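You operate a simulated robot arm through the tools that you are given. There is no shell and no other tool. Be economical: measure what you need, move in short steps, check, and stop when the job is done.

You run a simulated two-armed robot. Do the job below in one go: nothing can be reset, and whatever is moved stays where it is left.

TASK
Pick up the left coil card with one hand, pass it to the other hand and put it on the top of the blue chest. Set down upright: left coil card.

Only the result counts: the job must be done as asked and must still hold three seconds after the hand-in. Knocking over, shifting, dropping, spilling or breaking anything else fails it.

THE ROBOT
Two 7-joint arms with two-finger parallel grippers on one trunk, on a base that drives. Base frame: it is fixed to the floor where the robot stands at the start and does not move with it; the origin is under the middle of the robot, x ahead of it, y to its left, z up. Lengths are in cm, angles in rad, forces in N, time in s.
The left shoulder is at the start at [5, 17.7, 85.4], the right one opposite. With the tool pointing down near the work surface each hand reaches from about 10 to 58 cm from the robot's upright axis, wherever it stands, measured 20 degrees to its own side. Places, roughly: top of the blue chest [-400, 190, 90]. Payload 3.43 kg a hand.
The tool frame of a hand sits at the grasp point between the pads (the TCP): z along the fingers, y along the line on which they close. The tips reach 3.4 cm beyond it. The gripper opens to 12.8 cm. The fingers are 2.4 cm wide and 1.2 cm thick; the gripper's body (4.8 by 13 cm) begins 9.6 cm behind the TCP.
Orientation is told as [roll, pitch, yaw] about the base's x, y, z axes, in that order, counted from this pose: with the fingers straight down and closing along the base's y, the tool's x points along the base's -x, its y along +y and its z along -z.

THE INTERFACE
- The arms move only by the tool servo_tool. It takes "left_commands", "right_commands" or both (then of equal length, played together; a hand with none holds still); each is a list of rows, each a list of 7 numbers: the shift along the tool's x, y, z in cm, then the turn, a rotation vector about the tool's x, y, z in rad, then the opening in per cent of the stroke, from 0 (shut) to 100 (fully open). In form: [[dx, dy, dz, ax, ay, az, jaw], ...]. A call has 1 to 8 rows; each row shifts and turns the commanded pose from where the row before left it, along the tool's axes as they then stand. A row lasts 0.2 s, in which the tool goes at most 5 cm and 0.15 rad; a call with a longer step from one row to the next is refused whole, and so is a gripper value outside its range. Where a pose cannot be reached the arm comes as near as it can. A force on the tool above 40 N (or 10 N above the force at the start of the call, whichever is more), or a blocked arm, ends the call early, and 0.2 s more pass. Each finger travels about 10.8 cm/s and halts on what it meets, pressing with about 31 N; the grip force reading is that of the motor and also rises with nothing between the fingers. The clock runs only during rows and for 0.2 s after the last one: add rows that do not move to give the fingers time. It gives the time, the measured TCP pose, the force on the tool (base axes), the opening and the grip force at its end, in the units of the frame above (readings bear some noise), with the torque about the TCP (base axes, N m) and any sound that the robot's microphone picked up, and new pictures: "views" is both (left out), scene, wrist or none (wrist: the cameras of the hands that moved).
- Cameras (640 x 400 px; columns grow to the right, rows downward): "scene" is now at [14.18, -0.08, 98.68]; the picture's right is [-0.03, -1.00, 0.00], its down [-0.83, 0.03, -0.56] and it looks along [0.56, -0.02, -0.83] (base axes); focal length 255 px, centre (320, 200). "left" rides on the left gripper at [7.6, 1.1, -16] in its tool frame; the picture's right is [-0.15, 0.99, 0.00], its down [-0.88, -0.13, -0.46] and it looks along [-0.45, -0.07, 0.89] (tool axes); focal length 234 px, centre (320, 200). "right" rides on the right gripper at [7.6, -1.1, -16] in its tool frame; the picture's right is [0.15, 0.99, 0.00], its down [-0.88, 0.13, -0.46] and it looks along [-0.45, 0.07, 0.89] (tool axes); focal length 234 px, centre (320, 200). There is no depth. A picture from a camera that has moved, and an enlarged one, comes with that camera's place and axes in the base frame and with its lens.
- raise_lower(by): slides the trunk up (or, below 0, down) by that many cm; the arms and the scene camera ride with it, the base frame stays. It gives what a move gives, with no picture.
- roll_base(legs): drives the robot by 1 to 6 legs, each [ahead, turn to the left] in cm and rad, along the robot's own axes; the way and the turn of a leg run together, so that a leg with both is an arc; at most 150 cm and 3.142 rad a leg. The arms and the cameras ride along, it lands a little off, and it stops where it bumps. It gives what a move gives, and a new picture of the scene camera.
- pan_tilt(pan, tilt): turns the head with the scene camera to pan (to the left, within 1.396 rad either way) and tilt (down, from -0.506 to 1.204), counted from straight ahead of the robot. It gives what a move gives, and a new picture of the scene camera.
- inspect(camera, box): a new picture of the part [left, top, right, bottom] of that camera's present view, enlarged. No time passes.
- job_done(): hands the job in; it is judged then, once.

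Work in short steps. Places have to be worked out from the pictures, the camera data and where the tool is seen: move nearer, look again, correct. Check each grasp and each placing, and mend what went wrong. You have 120 turns and 260 pictures in all, those below and enlarged ones among them. Open the grippers and draw the arms clear of the work before you hand the job in, unless the task says otherwise; then end with one line.

The tools are called as a command line: name --argument value ..., lists and objects as JSON in quotes. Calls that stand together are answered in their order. servo_tool: Moves the arms, as the interface text tells. Its arguments: {"type":"object","properties":{"left_commands":{"type":"array","items":{"type":"array","items":{"type":"number"}}},"right_commands":{"type":"array","items":{"type":"array","items":{"type":"number"}}},"views":{"type":"string","enum":["both","scene","wrist","none"]}},"required":[]} The other tools are called the same way: raise_lower (by) slides the trunk up or down; roll_base (legs) drives the base; pan_tilt (pan, tilt) turns the head that bears the scene camera; inspect (camera, box) takes an enlarged picture of a part of a camera's view; job_done () hands the job in.

At the start:

```text
time_s: 0.0
left_tool_pos: [48.61, 16.91, 47.49]
left_tool_rot: [0.0, -0.001, 0.001]
left_ft_force: [-0.4, -0.1, -0.4]
left_moment: [0.02, -0.02, 0.02]
left_finger_gap: 12.8
left_grasp_force: 0.0
right_tool_pos: [34.0, -15.25, 51.32]
right_tool_rot: [-0.001, 0.001, 0.0]
right_ft_force: [-0.1, -0.6, -1.1]
right_moment: [-0.01, 0.01, -0.02]
right_finger_gap: 12.78
right_grasp_force: 0.0
trunk travel left (down, up): [-2.5, 37.6]
robot x, y, heading: [-0.52, 0.28, 0.002]
head pan, tilt: [-0.031, 0.979]
```

scene: 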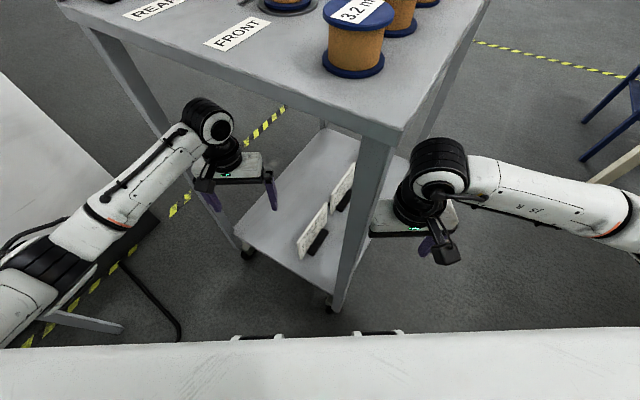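
right: 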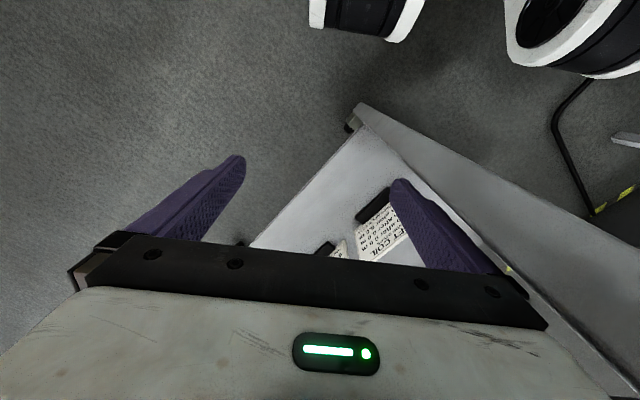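
left: 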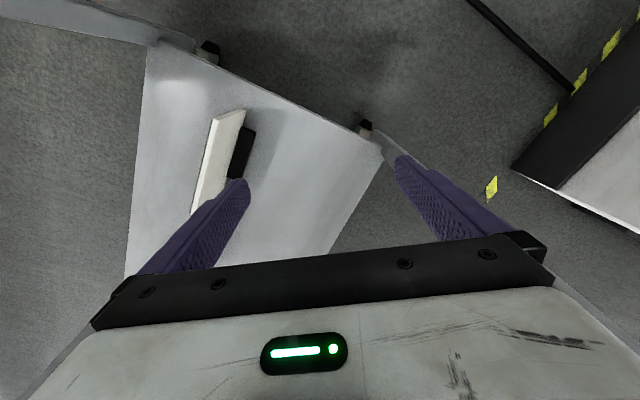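

The cards seem to be standing on the trolley's lower shelf; I look closer to read them.

inspect --camera "scene" --box '[230, 120, 390, 300]'

inspect --camera "right" --box '[300, 160, 460, 280]'

inspect --camera "left" --box '[120, 40, 400, 240]'

pan_tilt --pan 0 --tilt 0.5

```text
2.22 times, centred on (310, 210) of scene
camera zoom: at [14.18, -0.08, 98.68], right [-0.03, -1.0, 0.0], down [-0.83, 0.03, -0.56], along [0.56, -0.02, -0.83], focal length 568 px, centre (342, 178)
```

zoom: 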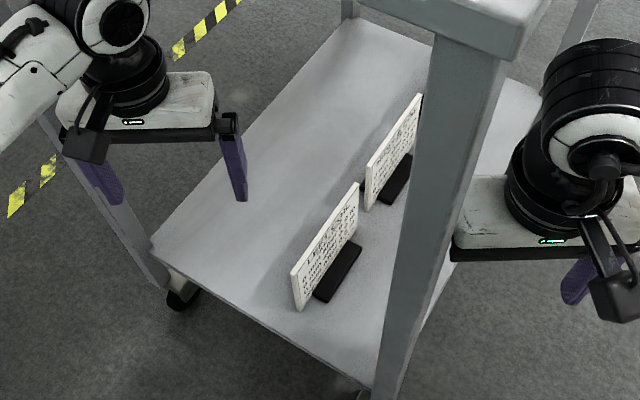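

```text
3.33 times, centred on (380, 220) of right
camera zoom: at [26.4, -16.31, 67.26], right [-0.15, 0.99, 0.0], down [0.88, 0.13, 0.46], along [0.45, 0.07, -0.89], focal length 781 px, centre (120, 133)
```

zoom: 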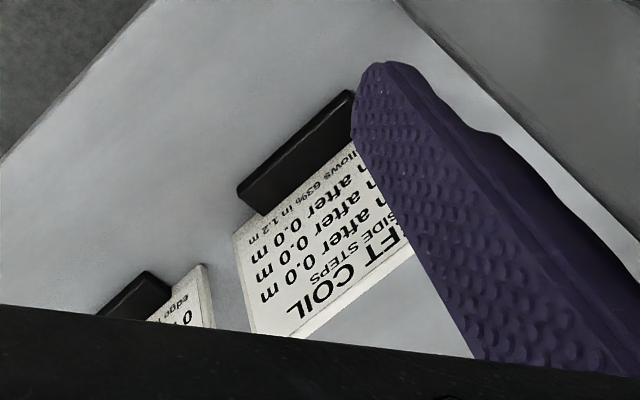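

```text
2.00 times, centred on (260, 140) of left
camera zoom: at [41.03, 17.99, 63.38], right [0.15, 0.99, 0.0], down [0.88, -0.13, 0.46], along [0.45, -0.07, -0.89], focal length 468 px, centre (440, 320)
```

zoom: 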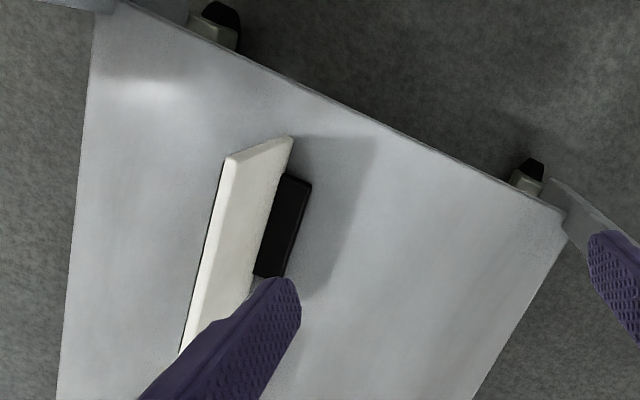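

```text
time_s: 0.9
left_tool_pos: [48.61, 16.96, 47.47]
left_tool_rot: [-0.001, 0.0, 0.0]
left_ft_force: [-0.3, 0.3, -0.2]
left_moment: [0.01, -0.03, -0.03]
left_finger_gap: 12.76
left_grasp_force: 0.0
right_tool_pos: [34.06, -15.11, 51.34]
right_tool_rot: [0.001, 0.001, 0.001]
right_ft_force: [0.1, -0.3, 0.4]
right_moment: [0.0, 0.0, -0.01]
right_finger_gap: 12.81
right_grasp_force: 0.0
trunk travel left (down, up): [-2.5, 37.6]
robot x, y, heading: [-0.08, -0.03, -0.004]
head pan, tilt: [0.0, 0.499]
camera scene: at [16.19, 0.15, 102.64], right [0.0, -1.0, 0.0], down [-0.48, 0.0, -0.88], along [0.88, 0.0, -0.48], focal length 255 px, centre (320, 200)
```

scene: 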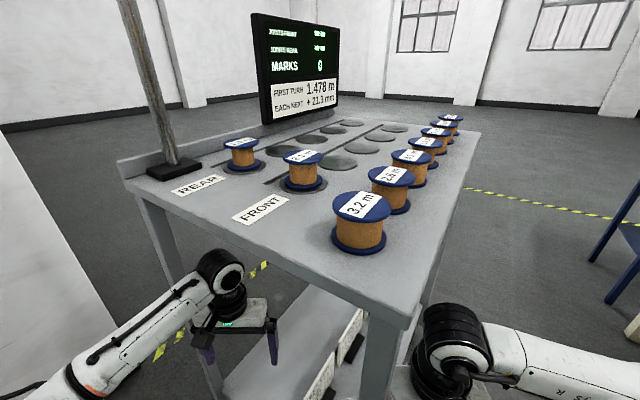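

The near card on the lower shelf reads "…FT COIL" (the left one), about 14 cm long and 12 cm high around [48.5, 1, 24–36], turned about -0.6 rad. I turn the left gripper to match and move partway over it, with the head tilted down to watch.

pan_tilt --pan 0 --tilt 0.98

servo_tool --left_commands '[[0, 0, 0, 0, 0, 0.15, 100], [0, 0, 0, 0, 0, 0.15, 100], [0, 0, 0, 0, 0, 0.15, 100], [0, 0, 0, 0, 0, 0.15, 100], [-2.1, -3.4, 0, 0, 0, 0, 100], [-2.1, -3.4, 0, 0, 0, 0, 100]]'

```text
time_s: 1.8
left_tool_pos: [48.59, 16.97, 47.44]
left_tool_rot: [-0.001, 0.0, 0.0]
left_ft_force: [-0.3, -1.1, 0.2]
left_moment: [-0.05, -0.01, -0.03]
left_finger_gap: 12.8
left_grasp_force: 0.0
right_tool_pos: [34.0, -15.11, 51.18]
right_tool_rot: [-0.001, -0.001, -0.001]
right_ft_force: [-0.5, 0.2, 0.3]
right_moment: [0.04, 0.02, -0.02]
right_finger_gap: 12.79
right_grasp_force: 0.1
trunk travel left (down, up): [-2.5, 37.6]
robot x, y, heading: [0.04, -0.0, 0.007]
head pan, tilt: [0.0, 0.979]
camera scene: at [14.19, 0.15, 98.68], right [0.0, -1.0, 0.0], down [-0.83, 0.0, -0.56], along [0.56, 0.0, -0.83], focal length 255 px, centre (320, 200)
```

scene: 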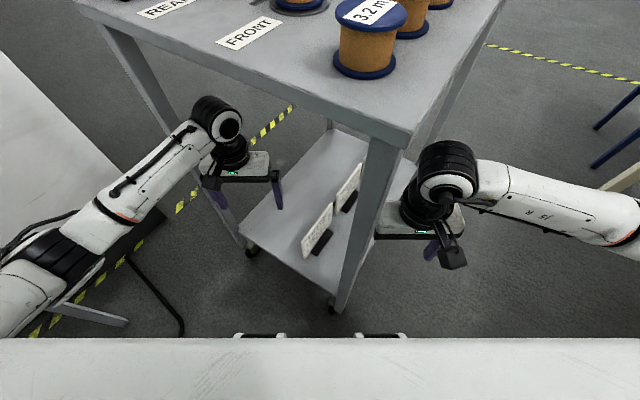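

```text
time_s: 3.2
left_tool_pos: [47.97, 8.81, 47.49]
left_tool_rot: [0.0, 0.0, -0.6]
left_ft_force: [-0.2, 0.7, 0.3]
left_moment: [-0.05, -0.01, 0.0]
left_finger_gap: 12.78
left_grasp_force: 0.0
right_tool_pos: [33.94, -15.18, 51.33]
right_tool_rot: [0.0, 0.0, 0.001]
right_ft_force: [-0.2, -0.3, 1.0]
right_moment: [0.02, 0.01, 0.02]
right_finger_gap: 12.79
right_grasp_force: 0.2
trunk travel left (down, up): [-2.5, 37.6]
robot x, y, heading: [-0.02, 0.06, 0.003]
head pan, tilt: [0.0, 0.979]
camera scene: at [14.18, 0.16, 98.68], right [0.0, -1.0, 0.0], down [-0.83, 0.0, -0.56], along [0.56, 0.0, -0.83], focal length 255 px, centre (320, 200)
camera left: at [42.34, 13.97, 63.42], right [0.68, 0.73, 0.0], down [0.65, -0.61, 0.46], along [0.33, -0.31, -0.89], focal length 234 px, centre (320, 200)
```

scene: 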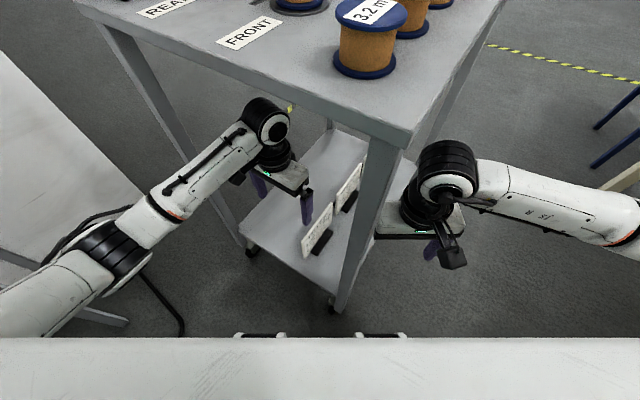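
left: 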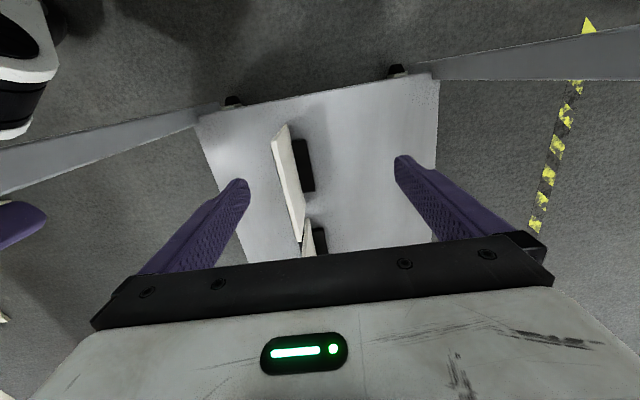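

The gripper is well aligned (card long axis ≈ -0.58 rad, centre ≈ [49.3, 1.8], top ≈ 36.4). I move above the card, slightly towards its near end to leave the far corner free for the other hand.

servo_tool --left_commands '[[-1.4, -2.55, 0, 0, 0, 0, 100], [-1.4, -2.55, 0, 0, 0, 0, 100], [0, 0, 2.7, 0, 0, 0, 100], [0, 0, 2.7, 0, 0, 0, 100]]'

```text
time_s: 4.2
left_tool_pos: [47.66, 3.17, 42.18]
left_tool_rot: [0.0, -0.001, -0.601]
left_ft_force: [0.8, 0.1, -0.4]
left_moment: [0.01, -0.01, 0.02]
left_finger_gap: 12.79
left_grasp_force: 0.0
right_tool_pos: [34.0, -15.23, 51.13]
right_tool_rot: [0.0, 0.0, 0.0]
right_ft_force: [0.0, 0.4, 0.3]
right_moment: [-0.01, -0.02, 0.0]
right_finger_gap: 12.79
right_grasp_force: 0.0
trunk travel left (down, up): [-2.5, 37.6]
robot x, y, heading: [-0.36, 0.06, 0.001]
head pan, tilt: [0.0, 0.979]
camera scene: at [14.18, 0.15, 98.68], right [0.0, -1.0, 0.0], down [-0.83, 0.0, -0.56], along [0.56, 0.0, -0.83], focal length 255 px, centre (320, 200)
camera left: at [41.95, 8.29, 58.06], right [0.68, 0.73, 0.0], down [0.65, -0.6, 0.46], along [0.33, -0.31, -0.89], focal length 234 px, centre (320, 200)
```

scene: 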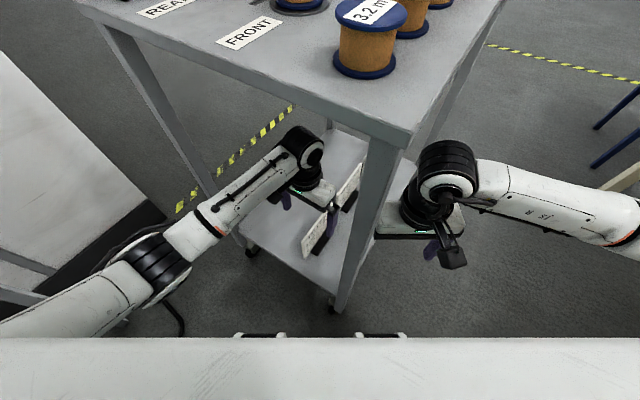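
left: 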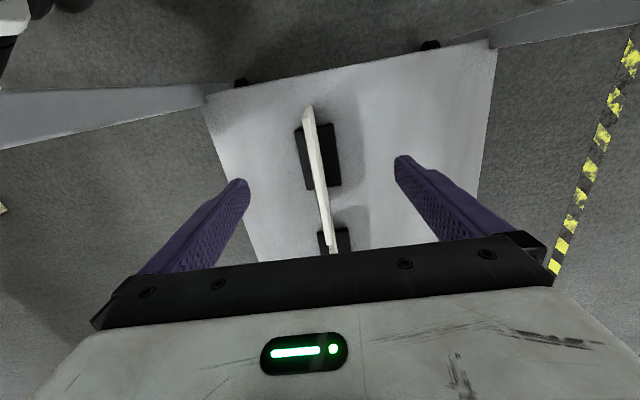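

The card sits centred between the fingers. I descend so the tips pass about 6.5 cm below its top edge, then close.

servo_tool --left_commands '[[0, -0.2, 3, 0, 0, -0.03, 100], [0, 0, 3, 0, 0, 0, 100], [0, 0, 3, 0, 0, 0, 100], [0, 0, 0, 0, 0, 0, 0], [0, 0, 0, 0, 0, 0, 0], [0, 0, 0, 0, 0, 0, 0], [0, 0, 0, 0, 0, 0, 0]]'

```text
time_s: 5.8
left_tool_pos: [47.38, 2.9, 33.09]
left_tool_rot: [0.0, -0.001, -0.569]
left_ft_force: [0.1, 0.4, 0.6]
left_moment: [0.03, 0.02, 0.0]
left_finger_gap: 0.76
left_grasp_force: 30.5
right_tool_pos: [34.03, -15.11, 51.2]
right_tool_rot: [0.001, -0.001, 0.001]
right_ft_force: [0.8, 0.4, 0.4]
right_moment: [0.03, -0.03, 0.04]
right_finger_gap: 12.8
right_grasp_force: 0.1
trunk travel left (down, up): [-2.5, 37.6]
robot x, y, heading: [-0.01, 0.02, -0.001]
head pan, tilt: [0.0, 0.979]
camera scene: at [14.19, 0.15, 98.68], right [0.0, -1.0, 0.0], down [-0.83, 0.0, -0.56], along [0.56, 0.0, -0.83], focal length 255 px, centre (320, 200)
camera left: at [41.72, 7.94, 48.9], right [0.66, 0.75, 0.0], down [0.67, -0.58, 0.46], along [0.34, -0.3, -0.89], focal length 234 px, centre (320, 200)
```

scene: 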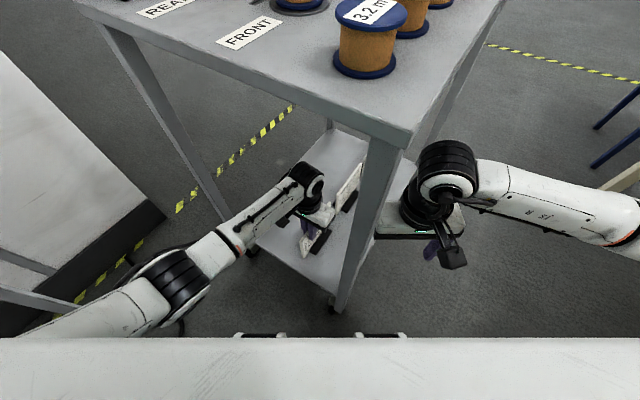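
left: 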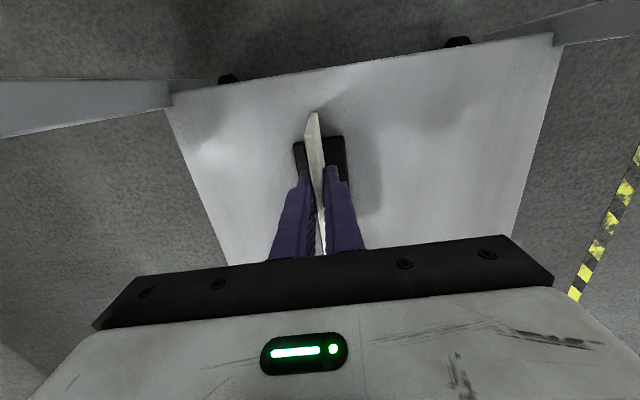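

The grip holds (gap 0.76 cm, 30 N). I lift 10 cm and check.

servo_tool --left_commands '[[0, 0, -2, 0, 0, 0, 0], [0, 0, -4, 0, 0, 0, 0], [0, 0, -4, 0, 0, 0, 0]]'

```text
time_s: 6.6
left_tool_pos: [47.59, 2.99, 42.95]
left_tool_rot: [0.001, 0.001, -0.568]
left_ft_force: [-0.2, -0.3, -0.8]
left_moment: [0.0, 0.0, 0.01]
left_finger_gap: 0.77
left_grasp_force: 30.8
right_tool_pos: [34.12, -15.09, 51.21]
right_tool_rot: [-0.002, 0.0, 0.002]
right_ft_force: [0.7, -0.2, -0.5]
right_moment: [0.02, -0.03, 0.0]
right_finger_gap: 12.81
right_grasp_force: 0.1
trunk travel left (down, up): [-2.5, 37.6]
robot x, y, heading: [-0.02, -0.11, 0.004]
head pan, tilt: [0.0, 0.979]
camera scene: at [14.2, 0.15, 98.67], right [0.0, -1.0, 0.0], down [-0.83, 0.0, -0.56], along [0.56, 0.0, -0.83], focal length 255 px, centre (320, 200)
camera left: at [41.89, 8.04, 58.96], right [0.66, 0.75, 0.0], down [0.67, -0.58, 0.46], along [0.34, -0.3, -0.89], focal length 234 px, centre (320, 200)
```

scene: 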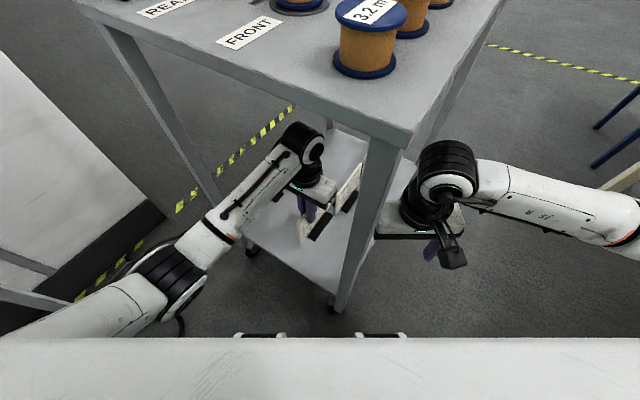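
left: 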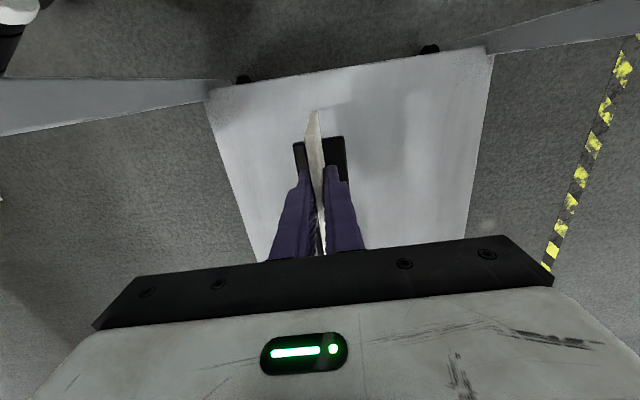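

The card is up and free of the shelf. I draw it out between the legs, towards me and to the left, and look left for the driving room.

servo_tool --left_commands '[[3.1, 1.2, 0, 0, 0, 0, 0], [3.1, 1.2, 0, 0, 0, 0, 0], [3.1, 1.2, 0, 0, 0, 0, 0]]' --views "scene"

pan_tilt --pan 1.396 --tilt 0.35

pan_tilt --pan -1.396 --tilt 0.5

```text
time_s: 7.4
left_tool_pos: [41.71, 11.03, 43.16]
left_tool_rot: [0.001, -0.001, -0.572]
left_ft_force: [-0.1, 0.0, -1.2]
left_moment: [0.02, 0.01, 0.01]
left_finger_gap: 0.77
left_grasp_force: 31.0
right_tool_pos: [33.97, -15.16, 51.17]
right_tool_rot: [-0.001, -0.001, -0.001]
right_ft_force: [-0.3, 0.6, -0.1]
right_moment: [0.05, 0.01, 0.01]
right_finger_gap: 12.82
right_grasp_force: 0.1
trunk travel left (down, up): [-2.5, 37.6]
robot x, y, heading: [-0.18, -0.21, 0.005]
head pan, tilt: [0.0, 0.979]
camera scene: at [14.2, 0.14, 98.68], right [0.0, -1.0, 0.0], down [-0.83, 0.0, -0.56], along [0.56, 0.0, -0.83], focal length 255 px, centre (320, 200)
```

scene: 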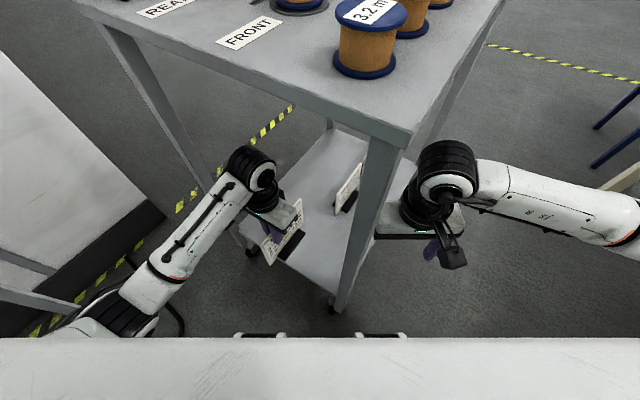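

```text
time_s: 9.0
left_tool_pos: [41.78, 10.99, 43.16]
left_tool_rot: [0.0, 0.001, -0.571]
left_ft_force: [-0.5, -0.2, -2.1]
left_moment: [0.05, 0.04, 0.01]
left_finger_gap: 0.78
left_grasp_force: 30.9
right_tool_pos: [34.07, -15.12, 51.34]
right_tool_rot: [0.001, 0.0, -0.001]
right_ft_force: [-0.2, -0.1, -0.3]
right_moment: [0.0, -0.02, 0.0]
right_finger_gap: 12.82
right_grasp_force: 0.0
trunk travel left (down, up): [-2.5, 37.6]
robot x, y, heading: [0.24, -0.09, 0.003]
head pan, tilt: [1.396, 0.351]
camera scene: at [8.72, 9.32, 104.01], right [0.98, -0.17, 0.0], down [-0.06, -0.34, -0.94], along [0.16, 0.92, -0.34], focal length 255 px, centre (320, 200)
```

scene: 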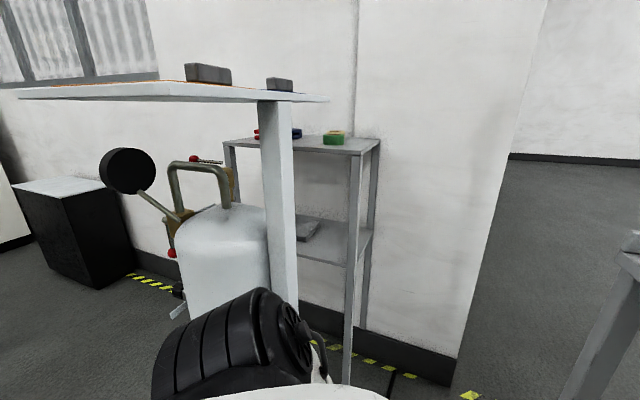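

```text
time_s: 11.4
left_tool_pos: [41.79, 11.0, 43.17]
left_tool_rot: [0.0, 0.0, -0.567]
left_ft_force: [-0.1, 0.4, -1.1]
left_moment: [0.04, 0.06, 0.01]
left_finger_gap: 0.77
left_grasp_force: 31.2
right_tool_pos: [34.06, -15.2, 51.19]
right_tool_rot: [-0.001, 0.0, 0.0]
right_ft_force: [-0.7, -0.1, -0.6]
right_moment: [0.0, 0.03, 0.02]
right_finger_gap: 12.79
right_grasp_force: 0.0
trunk travel left (down, up): [-2.5, 37.6]
robot x, y, heading: [0.42, -0.01, 0.004]
head pan, tilt: [-1.396, 0.499]
camera scene: at [8.68, -8.81, 102.64], right [-0.98, -0.17, 0.0], down [-0.08, 0.47, -0.88], along [0.15, -0.86, -0.48], focal length 255 px, centre (320, 200)
```

scene: 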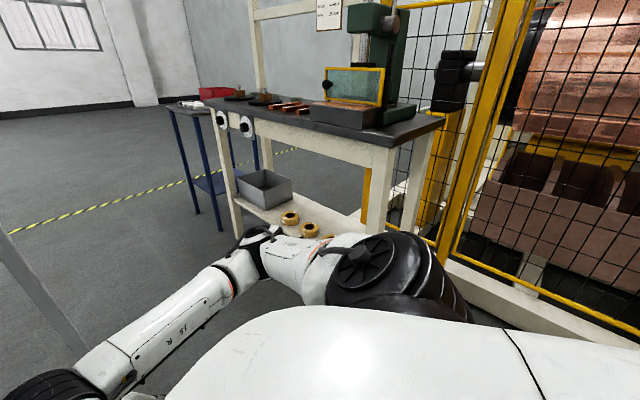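

Walls and benches stand close on both sides. I back out 28 cm to get the hands clear of the trolley before the handover.

roll_base --legs '[[-28, 0]]'

pan_tilt --pan 1.396 --tilt 0.8

pan_tilt --pan 0 --tilt 0.9

```text
time_s: 12.3
left_tool_pos: [39.92, 11.01, 43.01]
left_tool_rot: [-0.001, 0.002, -0.569]
left_ft_force: [-0.6, -0.6, -2.1]
left_moment: [0.02, 0.04, -0.04]
left_finger_gap: 0.75
left_grasp_force: 30.3
right_tool_pos: [33.37, -15.76, 51.54]
right_tool_rot: [-0.007, -0.025, -0.035]
right_ft_force: [0.9, -1.7, -0.3]
right_moment: [0.18, 0.12, -0.06]
right_finger_gap: 12.72
right_grasp_force: 0.0
trunk travel left (down, up): [-2.5, 37.6]
robot x, y, heading: [-1.85, 0.0, -0.001]
head pan, tilt: [-1.396, 0.499]
stopped in leg 1: the force on the tool passed its limit at 59 N (the readings are from after the stop); the commanded pose is now the measured one
camera scene: at [6.85, -8.83, 102.64], right [-0.98, -0.17, 0.0], down [-0.08, 0.47, -0.88], along [0.15, -0.86, -0.48], focal length 255 px, centre (320, 200)
```

scene: 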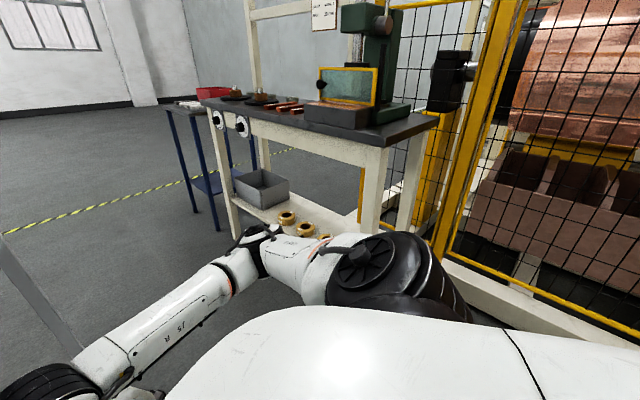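

```text
time_s: 14.8
left_tool_pos: [40.03, 11.09, 43.03]
left_tool_rot: [0.0, -0.001, -0.568]
left_ft_force: [-0.1, -0.4, -1.6]
left_moment: [0.03, 0.08, 0.02]
left_finger_gap: 0.77
left_grasp_force: 30.6
right_tool_pos: [33.42, -15.5, 51.54]
right_tool_rot: [-0.005, -0.024, -0.037]
right_ft_force: [4.8, -2.6, 0.7]
right_moment: [0.22, 0.43, -0.34]
right_finger_gap: 12.68
right_grasp_force: 0.1
trunk travel left (down, up): [-2.5, 37.6]
robot x, y, heading: [-1.62, -0.55, -0.0]
head pan, tilt: [1.396, 0.799]
camera scene: at [6.69, 8.07, 100.04], right [0.98, -0.17, 0.0], down [-0.13, -0.71, -0.7], along [0.12, 0.69, -0.72], focal length 255 px, centre (320, 200)
```

scene: 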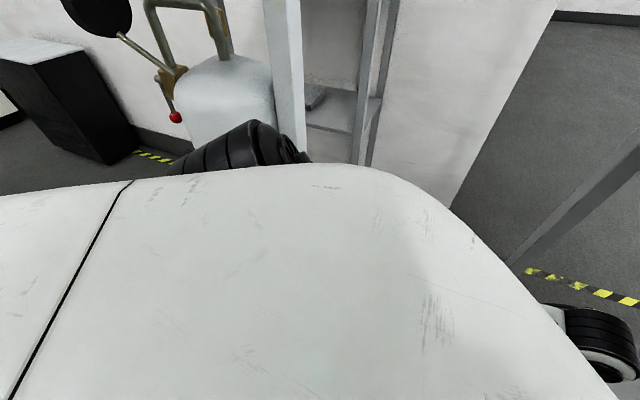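

```text
time_s: 16.3
left_tool_pos: [39.98, 11.05, 43.06]
left_tool_rot: [0.001, 0.0, -0.57]
left_ft_force: [-0.2, -0.3, -1.9]
left_moment: [0.01, 0.06, -0.03]
left_finger_gap: 0.78
left_grasp_force: 30.8
right_tool_pos: [33.39, -15.52, 51.35]
right_tool_rot: [-0.006, -0.024, -0.037]
right_ft_force: [4.6, -2.3, 0.4]
right_moment: [0.33, 0.55, -0.36]
right_finger_gap: 12.66
right_grasp_force: 0.0
trunk travel left (down, up): [-2.5, 37.6]
robot x, y, heading: [-2.23, 0.04, -0.002]
head pan, tilt: [0.0, 0.901]
camera scene: at [12.84, 0.14, 99.25], right [0.0, -1.0, 0.0], down [-0.78, 0.0, -0.62], along [0.62, 0.0, -0.78], focal length 255 px, centre (320, 200)
```

scene: 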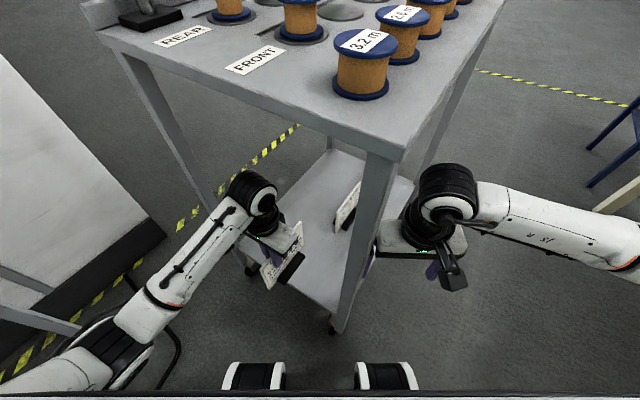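

The right gripper's inner finger caught behind the front leg after 2 cm. I free it by moving it forward a little, then to the right clear of the leg.

servo_tool --right_commands '[[-1.5, 0, 0, 0, 0, 0, 100], [0, -4, 0, 0, 0, 0, 100], [0, -4, 0, 0, 0, 0, 100], [0, -4, 0, 0, 0, 0, 100]]'

```text
time_s: 17.3
left_tool_pos: [40.08, 11.11, 43.0]
left_tool_rot: [0.0, 0.003, -0.569]
left_ft_force: [-0.7, 0.9, -0.9]
left_moment: [-0.02, 0.06, -0.02]
left_finger_gap: 0.79
left_grasp_force: 31.3
right_tool_pos: [34.39, -27.55, 51.47]
right_tool_rot: [-0.003, -0.024, -0.035]
right_ft_force: [0.0, 0.5, -0.4]
right_moment: [-0.02, 0.04, -0.02]
right_finger_gap: 12.81
right_grasp_force: 0.0
trunk travel left (down, up): [-2.5, 37.6]
robot x, y, heading: [-1.77, -0.39, -0.003]
head pan, tilt: [0.0, 0.901]
camera scene: at [12.82, 0.15, 99.25], right [0.0, -1.0, 0.0], down [-0.78, 0.0, -0.62], along [0.62, 0.0, -0.78], focal length 255 px, centre (320, 200)
camera right: at [26.3, -28.36, 67.32], right [-0.11, 0.99, -0.01], down [0.87, 0.1, 0.48], along [0.47, 0.05, -0.88], focal length 234 px, centre (320, 200)
```

scene: 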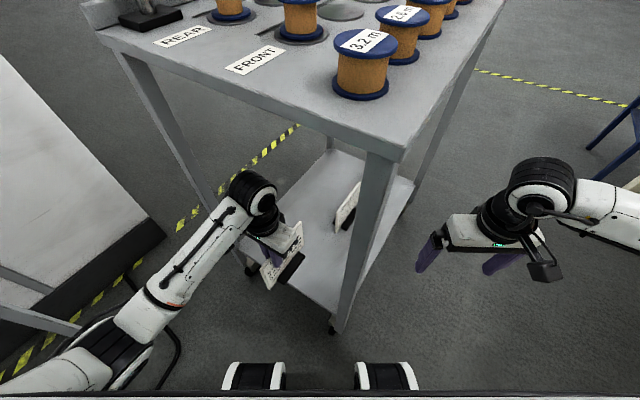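
right: 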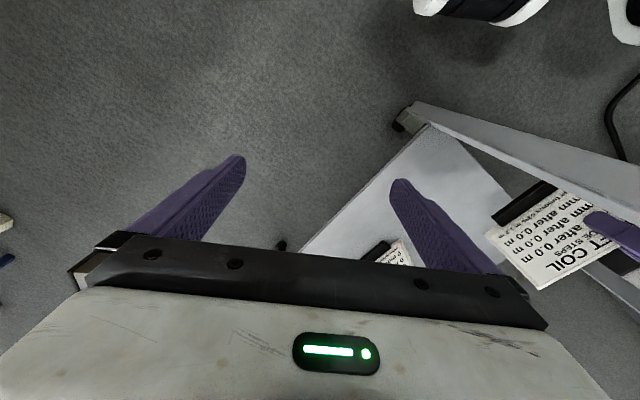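

Both hands are now clear of the legs; I back out.

roll_base --legs '[[-28, 0]]'

```text
time_s: 19.3
left_tool_pos: [11.64, 11.06, 43.19]
left_tool_rot: [-0.001, 0.0, -0.569]
left_ft_force: [0.5, -0.2, -1.2]
left_moment: [0.03, 0.05, -0.01]
left_finger_gap: 0.76
left_grasp_force: 31.2
right_tool_pos: [6.02, -27.61, 51.52]
right_tool_rot: [-0.006, -0.024, -0.036]
right_ft_force: [0.3, 0.0, 0.1]
right_moment: [-0.01, -0.01, -0.01]
right_finger_gap: 12.79
right_grasp_force: 0.1
trunk travel left (down, up): [-2.5, 37.6]
robot x, y, heading: [-30.27, 0.04, 0.002]
head pan, tilt: [0.0, 0.901]
camera scene: at [-15.5, 0.14, 99.25], right [0.0, -1.0, 0.0], down [-0.78, 0.0, -0.62], along [0.62, 0.0, -0.78], focal length 255 px, centre (320, 200)
```

scene: 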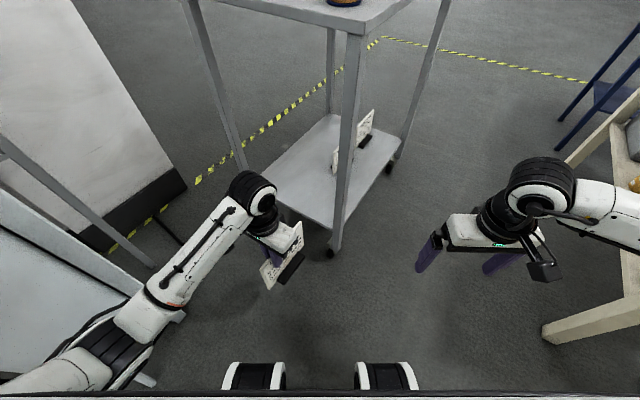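

Clear of the trolley. Now I prepare the handover: the left hand rises and turns the card across my front, while the right hand turns the opposite way.

servo_tool --left_commands '[[0, 0, -1.5, 0, 0, 0.143, 0], [0, 0, -1.5, 0, 0, 0.143, 0], [0, 0, -1.5, 0, 0, 0.143, 0], [0, 0, -1.5, 0, 0, 0.143, 0], [0, 0, -1.5, 0, 0, 0.143, 0], [0, 0, -1.5, 0, 0, 0.143, 0], [0, 0, -1.5, 0, 0, 0.143, 0], [0, 0, -1.5, 0, 0, 0, 0]]' --right_commands '[[0, 0, -1.2, 0, 0, -0.15, 100], [0, 0, -1.2, 0, 0, -0.15, 100], [0, 0, -1.2, 0, 0, -0.15, 100], [0, 0, -1.2, 0, 0, -0.15, 100], [0, 0, -1.2, 0, 0, -0.15, 100], [0, 0, -1.2, 0, 0, -0.15, 100], [0, 0, -1.2, 0, 0, -0.15, 100], [0, 0, -1.2, 0, 0, -0.15, 100]]' --views "scene"

servo_tool --right_commands '[[0, 0, 0, 0, 0, -0.15, 100], [0, 0, 0, 0, 0, -0.15, 100], [0, 0, 0, 0, 0, -0.034, 100], [0, 0, 0, 0, -0.15, 0, 100], [0, 0, 0, 0, -0.15, 0, 100], [0, 0, 0, 0, -0.15, 0, 100], [0, 0, 0, 0, -0.15, 0, 100], [0, 0, 0, 0, -0.15, 0, 100]]'

```text
time_s: 21.1
left_tool_pos: [11.77, 11.1, 55.21]
left_tool_rot: [0.002, 0.002, -1.571]
left_ft_force: [-0.5, -0.9, -2.0]
left_moment: [0.07, 0.01, 0.01]
left_finger_gap: 0.77
left_grasp_force: 31.2
right_tool_pos: [2.72, -22.13, 58.61]
right_tool_rot: [-0.011, -0.026, 1.142]
right_ft_force: [0.8, -4.1, 0.6]
right_moment: [0.48, 0.09, 0.02]
right_finger_gap: 12.84
right_grasp_force: 0.1
right hand out of reach, approached as far as the arm can: row 7, 8
trunk travel left (down, up): [-2.5, 37.6]
robot x, y, heading: [-30.03, 0.01, 0.003]
head pan, tilt: [0.0, 0.901]
camera scene: at [-15.51, 0.16, 99.25], right [0.0, -1.0, 0.0], down [-0.78, 0.0, -0.62], along [0.62, 0.0, -0.78], focal length 255 px, centre (320, 200)
```

scene: 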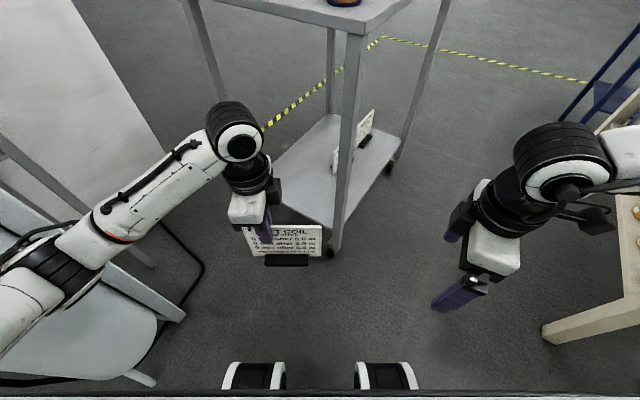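

```text
time_s: 22.9
left_tool_pos: [11.69, 10.99, 55.2]
left_tool_rot: [0.001, -0.002, -1.57]
left_ft_force: [0.0, -0.5, -1.5]
left_moment: [0.05, -0.02, 0.02]
left_finger_gap: 0.78
left_grasp_force: 31.0
right_tool_pos: [-3.92, -10.02, 52.46]
right_tool_rot: [-0.035, -0.748, 1.518]
right_ft_force: [-0.5, -0.4, 0.6]
right_moment: [-0.06, 0.06, 0.03]
right_finger_gap: 12.8
right_grasp_force: 0.0
right hand out of reach, approached as far as the arm can: row 1, 2, 3, 4, 5, 6, 7, 8
trunk travel left (down, up): [-2.5, 37.6]
robot x, y, heading: [-30.27, 0.01, -0.001]
head pan, tilt: [0.0, 0.901]
camera scene: at [-15.51, 0.15, 99.26], right [0.0, -1.0, 0.0], down [-0.78, 0.0, -0.62], along [0.62, 0.0, -0.78], focal length 255 px, centre (320, 200)
camera right: at [-4.26, -26.56, 59.09], right [-0.99, -0.03, -0.12], down [-0.13, 0.35, 0.93], along [0.01, 0.94, -0.35], focal length 234 px, centre (320, 200)
```

scene: 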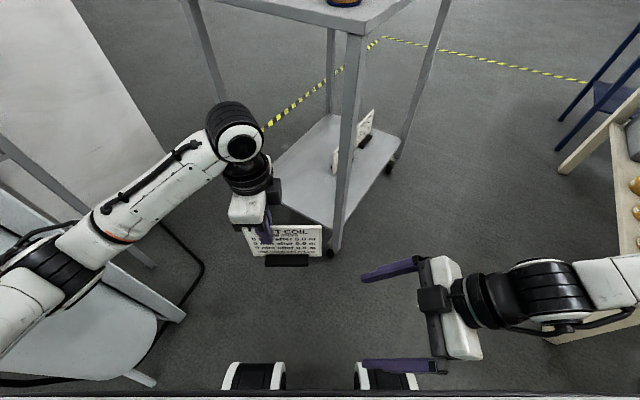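
right: 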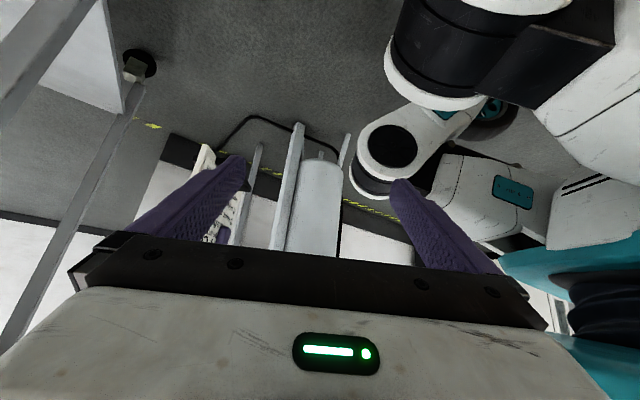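

The right hand has the wanted tilted orientation but was at its reach limit; I send it a short way left and see how its commanded place relates to the measured one.

servo_tool --right_commands '[[-2.9, 0, 2.7, 0, 0, 0, 100], [-2.9, 0, 2.7, 0, 0, 0, 100], [-2.9, 0, 2.7, 0, 0, 0, 100], [0, 0, 0, 0, 0, 0, 100]]' --views "scene"

```text
time_s: 23.9
left_tool_pos: [11.81, 10.89, 55.15]
left_tool_rot: [-0.001, 0.0, -1.57]
left_ft_force: [-0.8, -1.2, -1.5]
left_moment: [0.07, 0.03, -0.01]
left_finger_gap: 0.79
left_grasp_force: 30.8
right_tool_pos: [-2.66, 1.72, 52.37]
right_tool_rot: [-0.034, -0.746, 1.519]
right_ft_force: [-0.5, 0.8, -0.9]
right_moment: [0.01, 0.0, -0.03]
right_finger_gap: 12.8
right_grasp_force: 0.1
trunk travel left (down, up): [-2.5, 37.6]
robot x, y, heading: [-30.19, -0.01, -0.002]
head pan, tilt: [0.0, 0.901]
camera scene: at [-15.5, 0.14, 99.25], right [0.0, -1.0, 0.0], down [-0.78, 0.0, -0.62], along [0.62, 0.0, -0.78], focal length 255 px, centre (320, 200)
```

scene: 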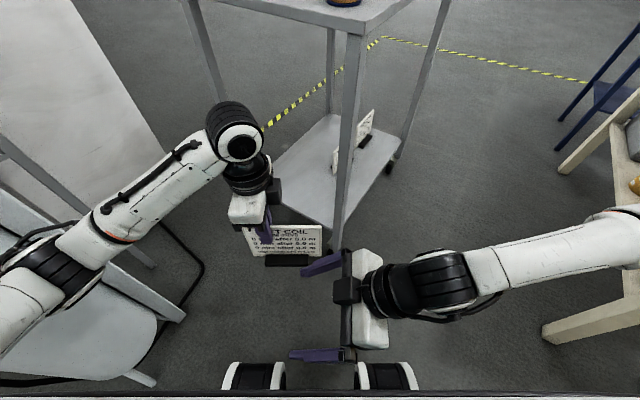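

The commanded pose follows the measured one. I raise the right hand and bring it to a stand-off up and right of the card's free upper corner, straightening its small tilt.

servo_tool --right_commands '[[-1.36, 0, -3.38, 0, 0, 0, 100], [-1.36, 0, -3.38, 0, 0, 0, 100], [-1.36, 0, -3.38, -0.068, 0, -0.037, 100], [-0.1, -3.6, 0.1, 0, 0, 0, 100], [-0.1, -3.6, 0.1, 0, 0, 0, 100], [-0.1, -3.6, 0.1, 0, 0, 0, 100], [-0.1, -3.6, 0.1, 0, 0, 0, 100]]'

```text
time_s: 25.5
left_tool_pos: [11.84, 10.92, 55.11]
left_tool_rot: [0.0, -0.001, -1.57]
left_ft_force: [-0.6, 0.3, -1.7]
left_moment: [0.07, 0.01, 0.03]
left_finger_gap: 0.78
left_grasp_force: 30.8
right_tool_pos: [7.44, -0.14, 62.59]
right_tool_rot: [-0.001, -0.745, 1.571]
right_ft_force: [0.4, 0.7, 1.0]
right_moment: [-0.02, -0.01, 0.0]
right_finger_gap: 12.79
right_grasp_force: 0.0
right hand out of reach, approached as far as the arm can: row 4, 5, 6, 7
trunk travel left (down, up): [-2.5, 37.6]
robot x, y, heading: [-30.24, 0.03, 0.0]
head pan, tilt: [0.0, 0.901]
camera scene: at [-15.51, 0.14, 99.25], right [0.0, -1.0, 0.0], down [-0.78, 0.0, -0.62], along [0.62, 0.0, -0.78], focal length 255 px, centre (320, 200)
camera right: at [8.4, -16.66, 69.19], right [-0.99, -0.11, -0.1], down [-0.13, 0.34, 0.93], along [-0.07, 0.94, -0.35], focal length 234 px, centre (320, 200)
```

scene: 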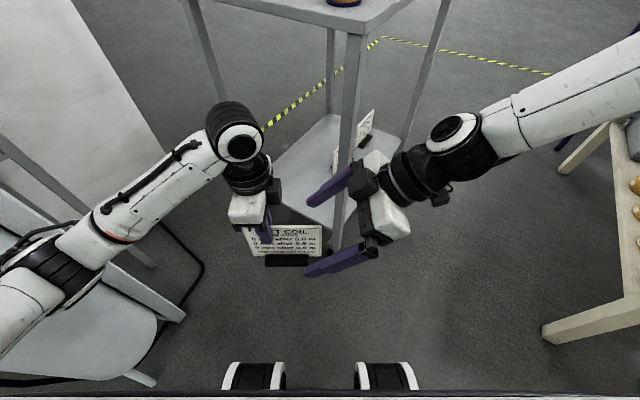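
right: 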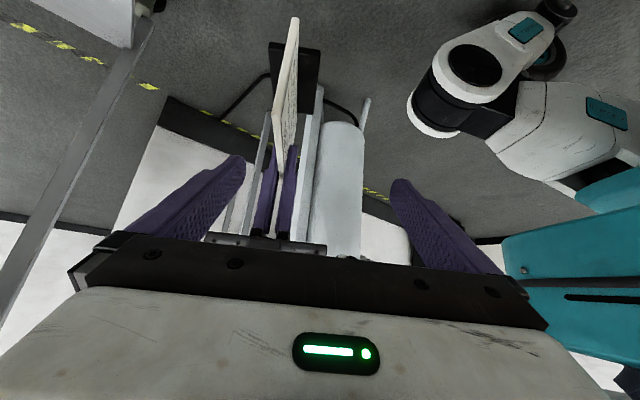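

The right arm reaches only about x = 7, so I bring the card nearer: left hand back 6.8 cm, right back 2.4 cm, so the card is centred between the right fingers.

servo_tool --left_commands '[[0, -3.4, 0, 0, 0, 0, 0], [0, -3.4, 0, 0, 0, 0, 0], [0, 0, 0, 0, 0, 0, 0]]' --right_commands '[[0, 1.2, 0, 0, 0, 0, 100], [0, 1.2, 0, 0, 0, 0, 100], [0, 0, 0, 0, 0, 0, 100]]'

```text
time_s: 26.3
left_tool_pos: [5.08, 10.83, 54.99]
left_tool_rot: [0.001, 0.001, -1.572]
left_ft_force: [0.5, -0.8, -1.7]
left_moment: [0.06, 0.01, -0.03]
left_finger_gap: 0.77
left_grasp_force: 30.8
right_tool_pos: [4.96, -0.1, 62.71]
right_tool_rot: [-0.002, -0.745, 1.572]
right_ft_force: [-0.4, -0.2, 0.4]
right_moment: [-0.03, 0.0, -0.01]
right_finger_gap: 12.81
right_grasp_force: 0.0
trunk travel left (down, up): [-2.5, 37.6]
robot x, y, heading: [-30.25, 0.07, -0.002]
head pan, tilt: [0.0, 0.901]
camera scene: at [-15.5, 0.14, 99.25], right [0.0, -1.0, 0.0], down [-0.78, 0.0, -0.62], along [0.62, 0.0, -0.78], focal length 255 px, centre (320, 200)
camera right: at [6.04, -16.57, 69.36], right [-0.99, -0.11, -0.1], down [-0.13, 0.34, 0.93], along [-0.07, 0.93, -0.35], focal length 234 px, centre (320, 200)
camera left: at [6.24, 18.39, 70.95], right [0.99, -0.15, 0.0], down [-0.13, -0.88, 0.46], along [-0.07, -0.45, -0.89], focal length 234 px, centre (320, 200)
```

scene: 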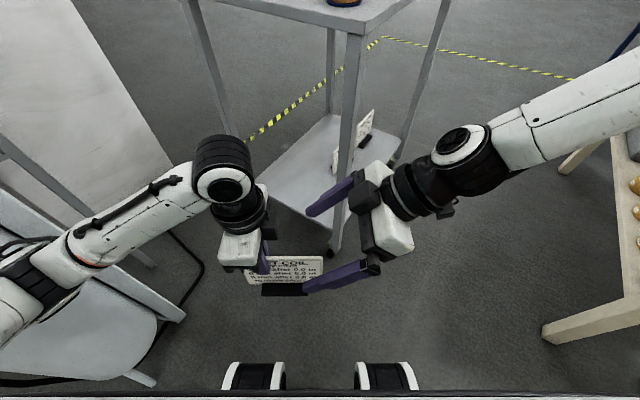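
right: 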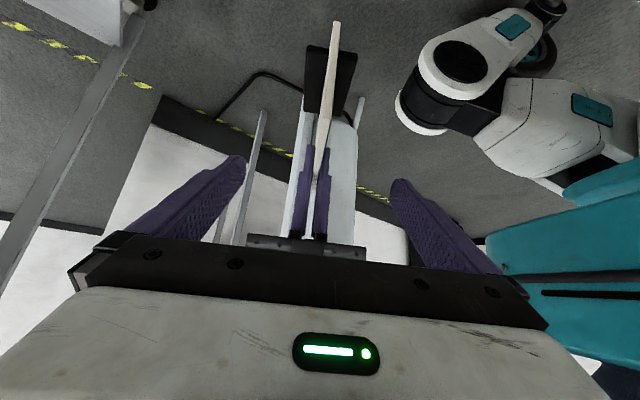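
left: 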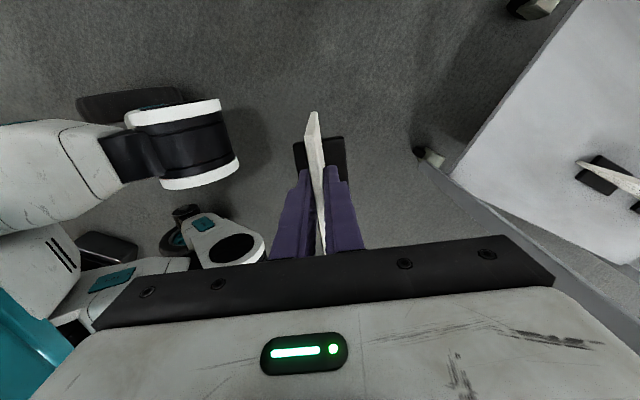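

I enlarge both views to fix the free edge of the card.

inspect --camera "right" --box '[240, 0, 400, 260]'

inspect --camera "scene" --box '[200, 180, 420, 320]'

```text
1.54 times, centred on (320, 130) of right
camera zoom: at [6.04, -16.57, 69.36], right [-0.99, -0.11, -0.1], down [-0.13, 0.34, 0.93], along [-0.07, 0.93, -0.35], focal length 360 px, centre (320, 308)
```

zoom: 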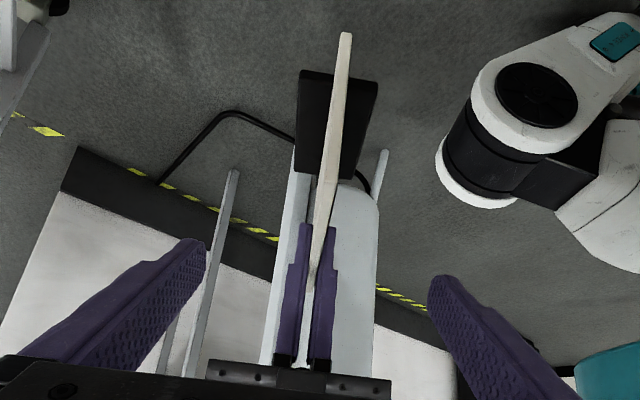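

```text
2.86 times, centred on (310, 250) of scene
camera zoom: at [-15.5, 0.14, 99.25], right [0.0, -1.0, 0.0], down [-0.78, 0.0, -0.62], along [0.62, 0.0, -0.78], focal length 730 px, centre (349, 57)
```

zoom: 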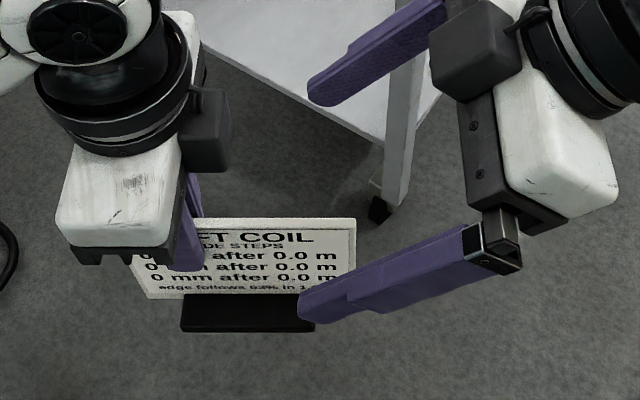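

Free upper corner is at about [5, -0.1, 57.5]. I shift the right hand onto the corner's diagonal and advance so the pads take about 2.3 cm of each edge, without closing yet.

servo_tool --right_commands '[[3.4, 0, 0, 0, 0, 0, 100], [0, 0, 2.4, 0, 0, 0, 100], [0, 0, 2.4, 0, 0, 0, 100], [0, 0, 2.3, 0, 0, 0, 100], [0, 0, 0, 0, 0, 0, 100]]'

```text
time_s: 27.5
left_tool_pos: [5.12, 10.87, 55.06]
left_tool_rot: [0.001, 0.0, -1.571]
left_ft_force: [-0.3, -0.7, -2.5]
left_moment: [0.05, 0.01, -0.01]
left_finger_gap: 0.8
left_grasp_force: 31.2
right_tool_pos: [4.61, 3.77, 54.81]
right_tool_rot: [0.0, -0.746, 1.571]
right_ft_force: [0.3, -0.1, 0.2]
right_moment: [0.03, 0.05, 0.01]
right_finger_gap: 12.79
right_grasp_force: 0.0
right hand out of reach, approached as far as the arm can: row 1
trunk travel left (down, up): [-2.5, 37.6]
robot x, y, heading: [-29.9, -0.44, -0.01]
head pan, tilt: [0.0, 0.901]
camera scene: at [-15.5, 0.14, 99.25], right [0.0, -1.0, 0.0], down [-0.78, 0.0, -0.62], along [0.62, 0.0, -0.78], focal length 255 px, centre (320, 200)
camera right: at [5.74, -12.71, 61.45], right [-0.99, -0.11, -0.1], down [-0.13, 0.34, 0.93], along [-0.07, 0.93, -0.35], focal length 234 px, centre (320, 200)
```

scene: 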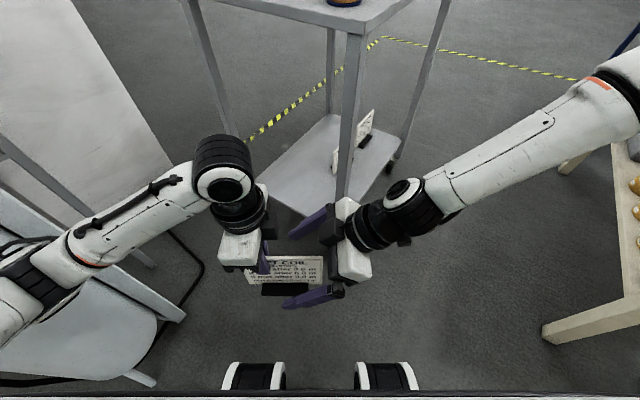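
right: 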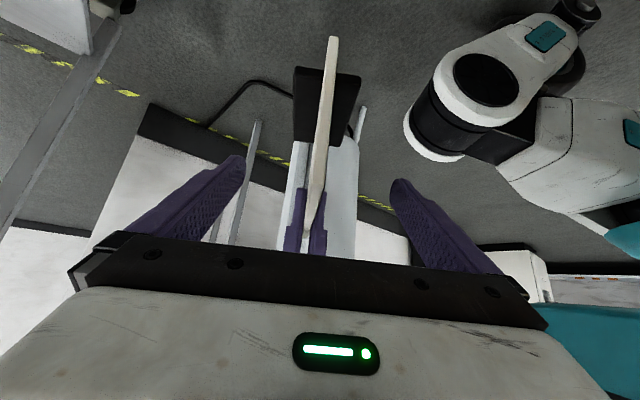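

The right pads straddle the free corner and stay clear of the left fingers. I centre by 0.4 cm and close the right gripper.

servo_tool --right_commands '[[0, -0.4, 0, 0, 0, 0, 100], [0, 0, 0, 0, 0, 0, 0], [0, 0, 0, 0, 0, 0, 0], [0, 0, 0, 0, 0, 0, 0], [0, 0, 0, 0, 0, 0, 0], [0, 0, 0, 0, 0, 0, 0]]'

```text
time_s: 28.9
left_tool_pos: [5.08, 10.82, 55.06]
left_tool_rot: [-0.001, -0.001, -1.57]
left_ft_force: [-2.0, -1.1, -0.7]
left_moment: [0.02, -0.08, -0.09]
left_finger_gap: 0.76
left_grasp_force: 31.4
right_tool_pos: [5.04, 3.7, 54.85]
right_tool_rot: [0.0, -0.745, 1.569]
right_ft_force: [2.3, 0.8, 0.0]
right_moment: [-0.04, 0.04, -0.01]
right_finger_gap: 0.77
right_grasp_force: 30.8
trunk travel left (down, up): [-2.5, 37.6]
robot x, y, heading: [-30.29, -0.13, 0.004]
head pan, tilt: [0.0, 0.901]
camera scene: at [-15.5, 0.14, 99.25], right [0.0, -1.0, 0.0], down [-0.78, 0.0, -0.62], along [0.62, 0.0, -0.78], focal length 255 px, centre (320, 200)
camera right: at [6.17, -12.74, 61.45], right [-0.99, -0.11, -0.1], down [-0.13, 0.34, 0.93], along [-0.07, 0.93, -0.35], focal length 234 px, centre (320, 200)
```

scene: 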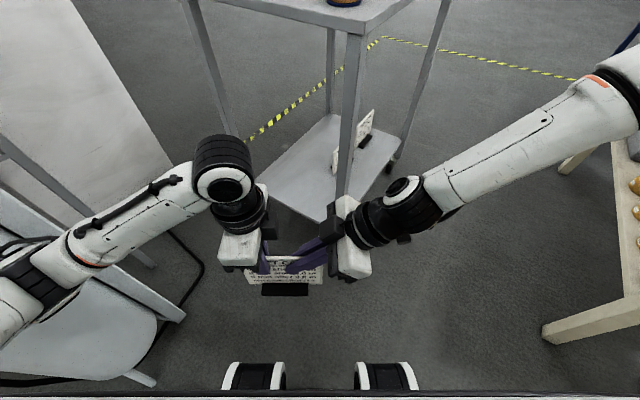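
right: 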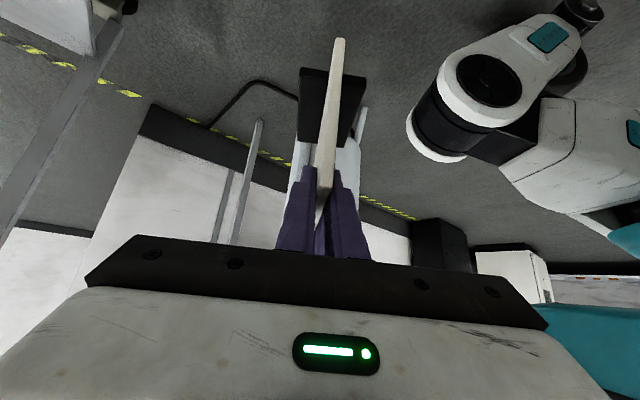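

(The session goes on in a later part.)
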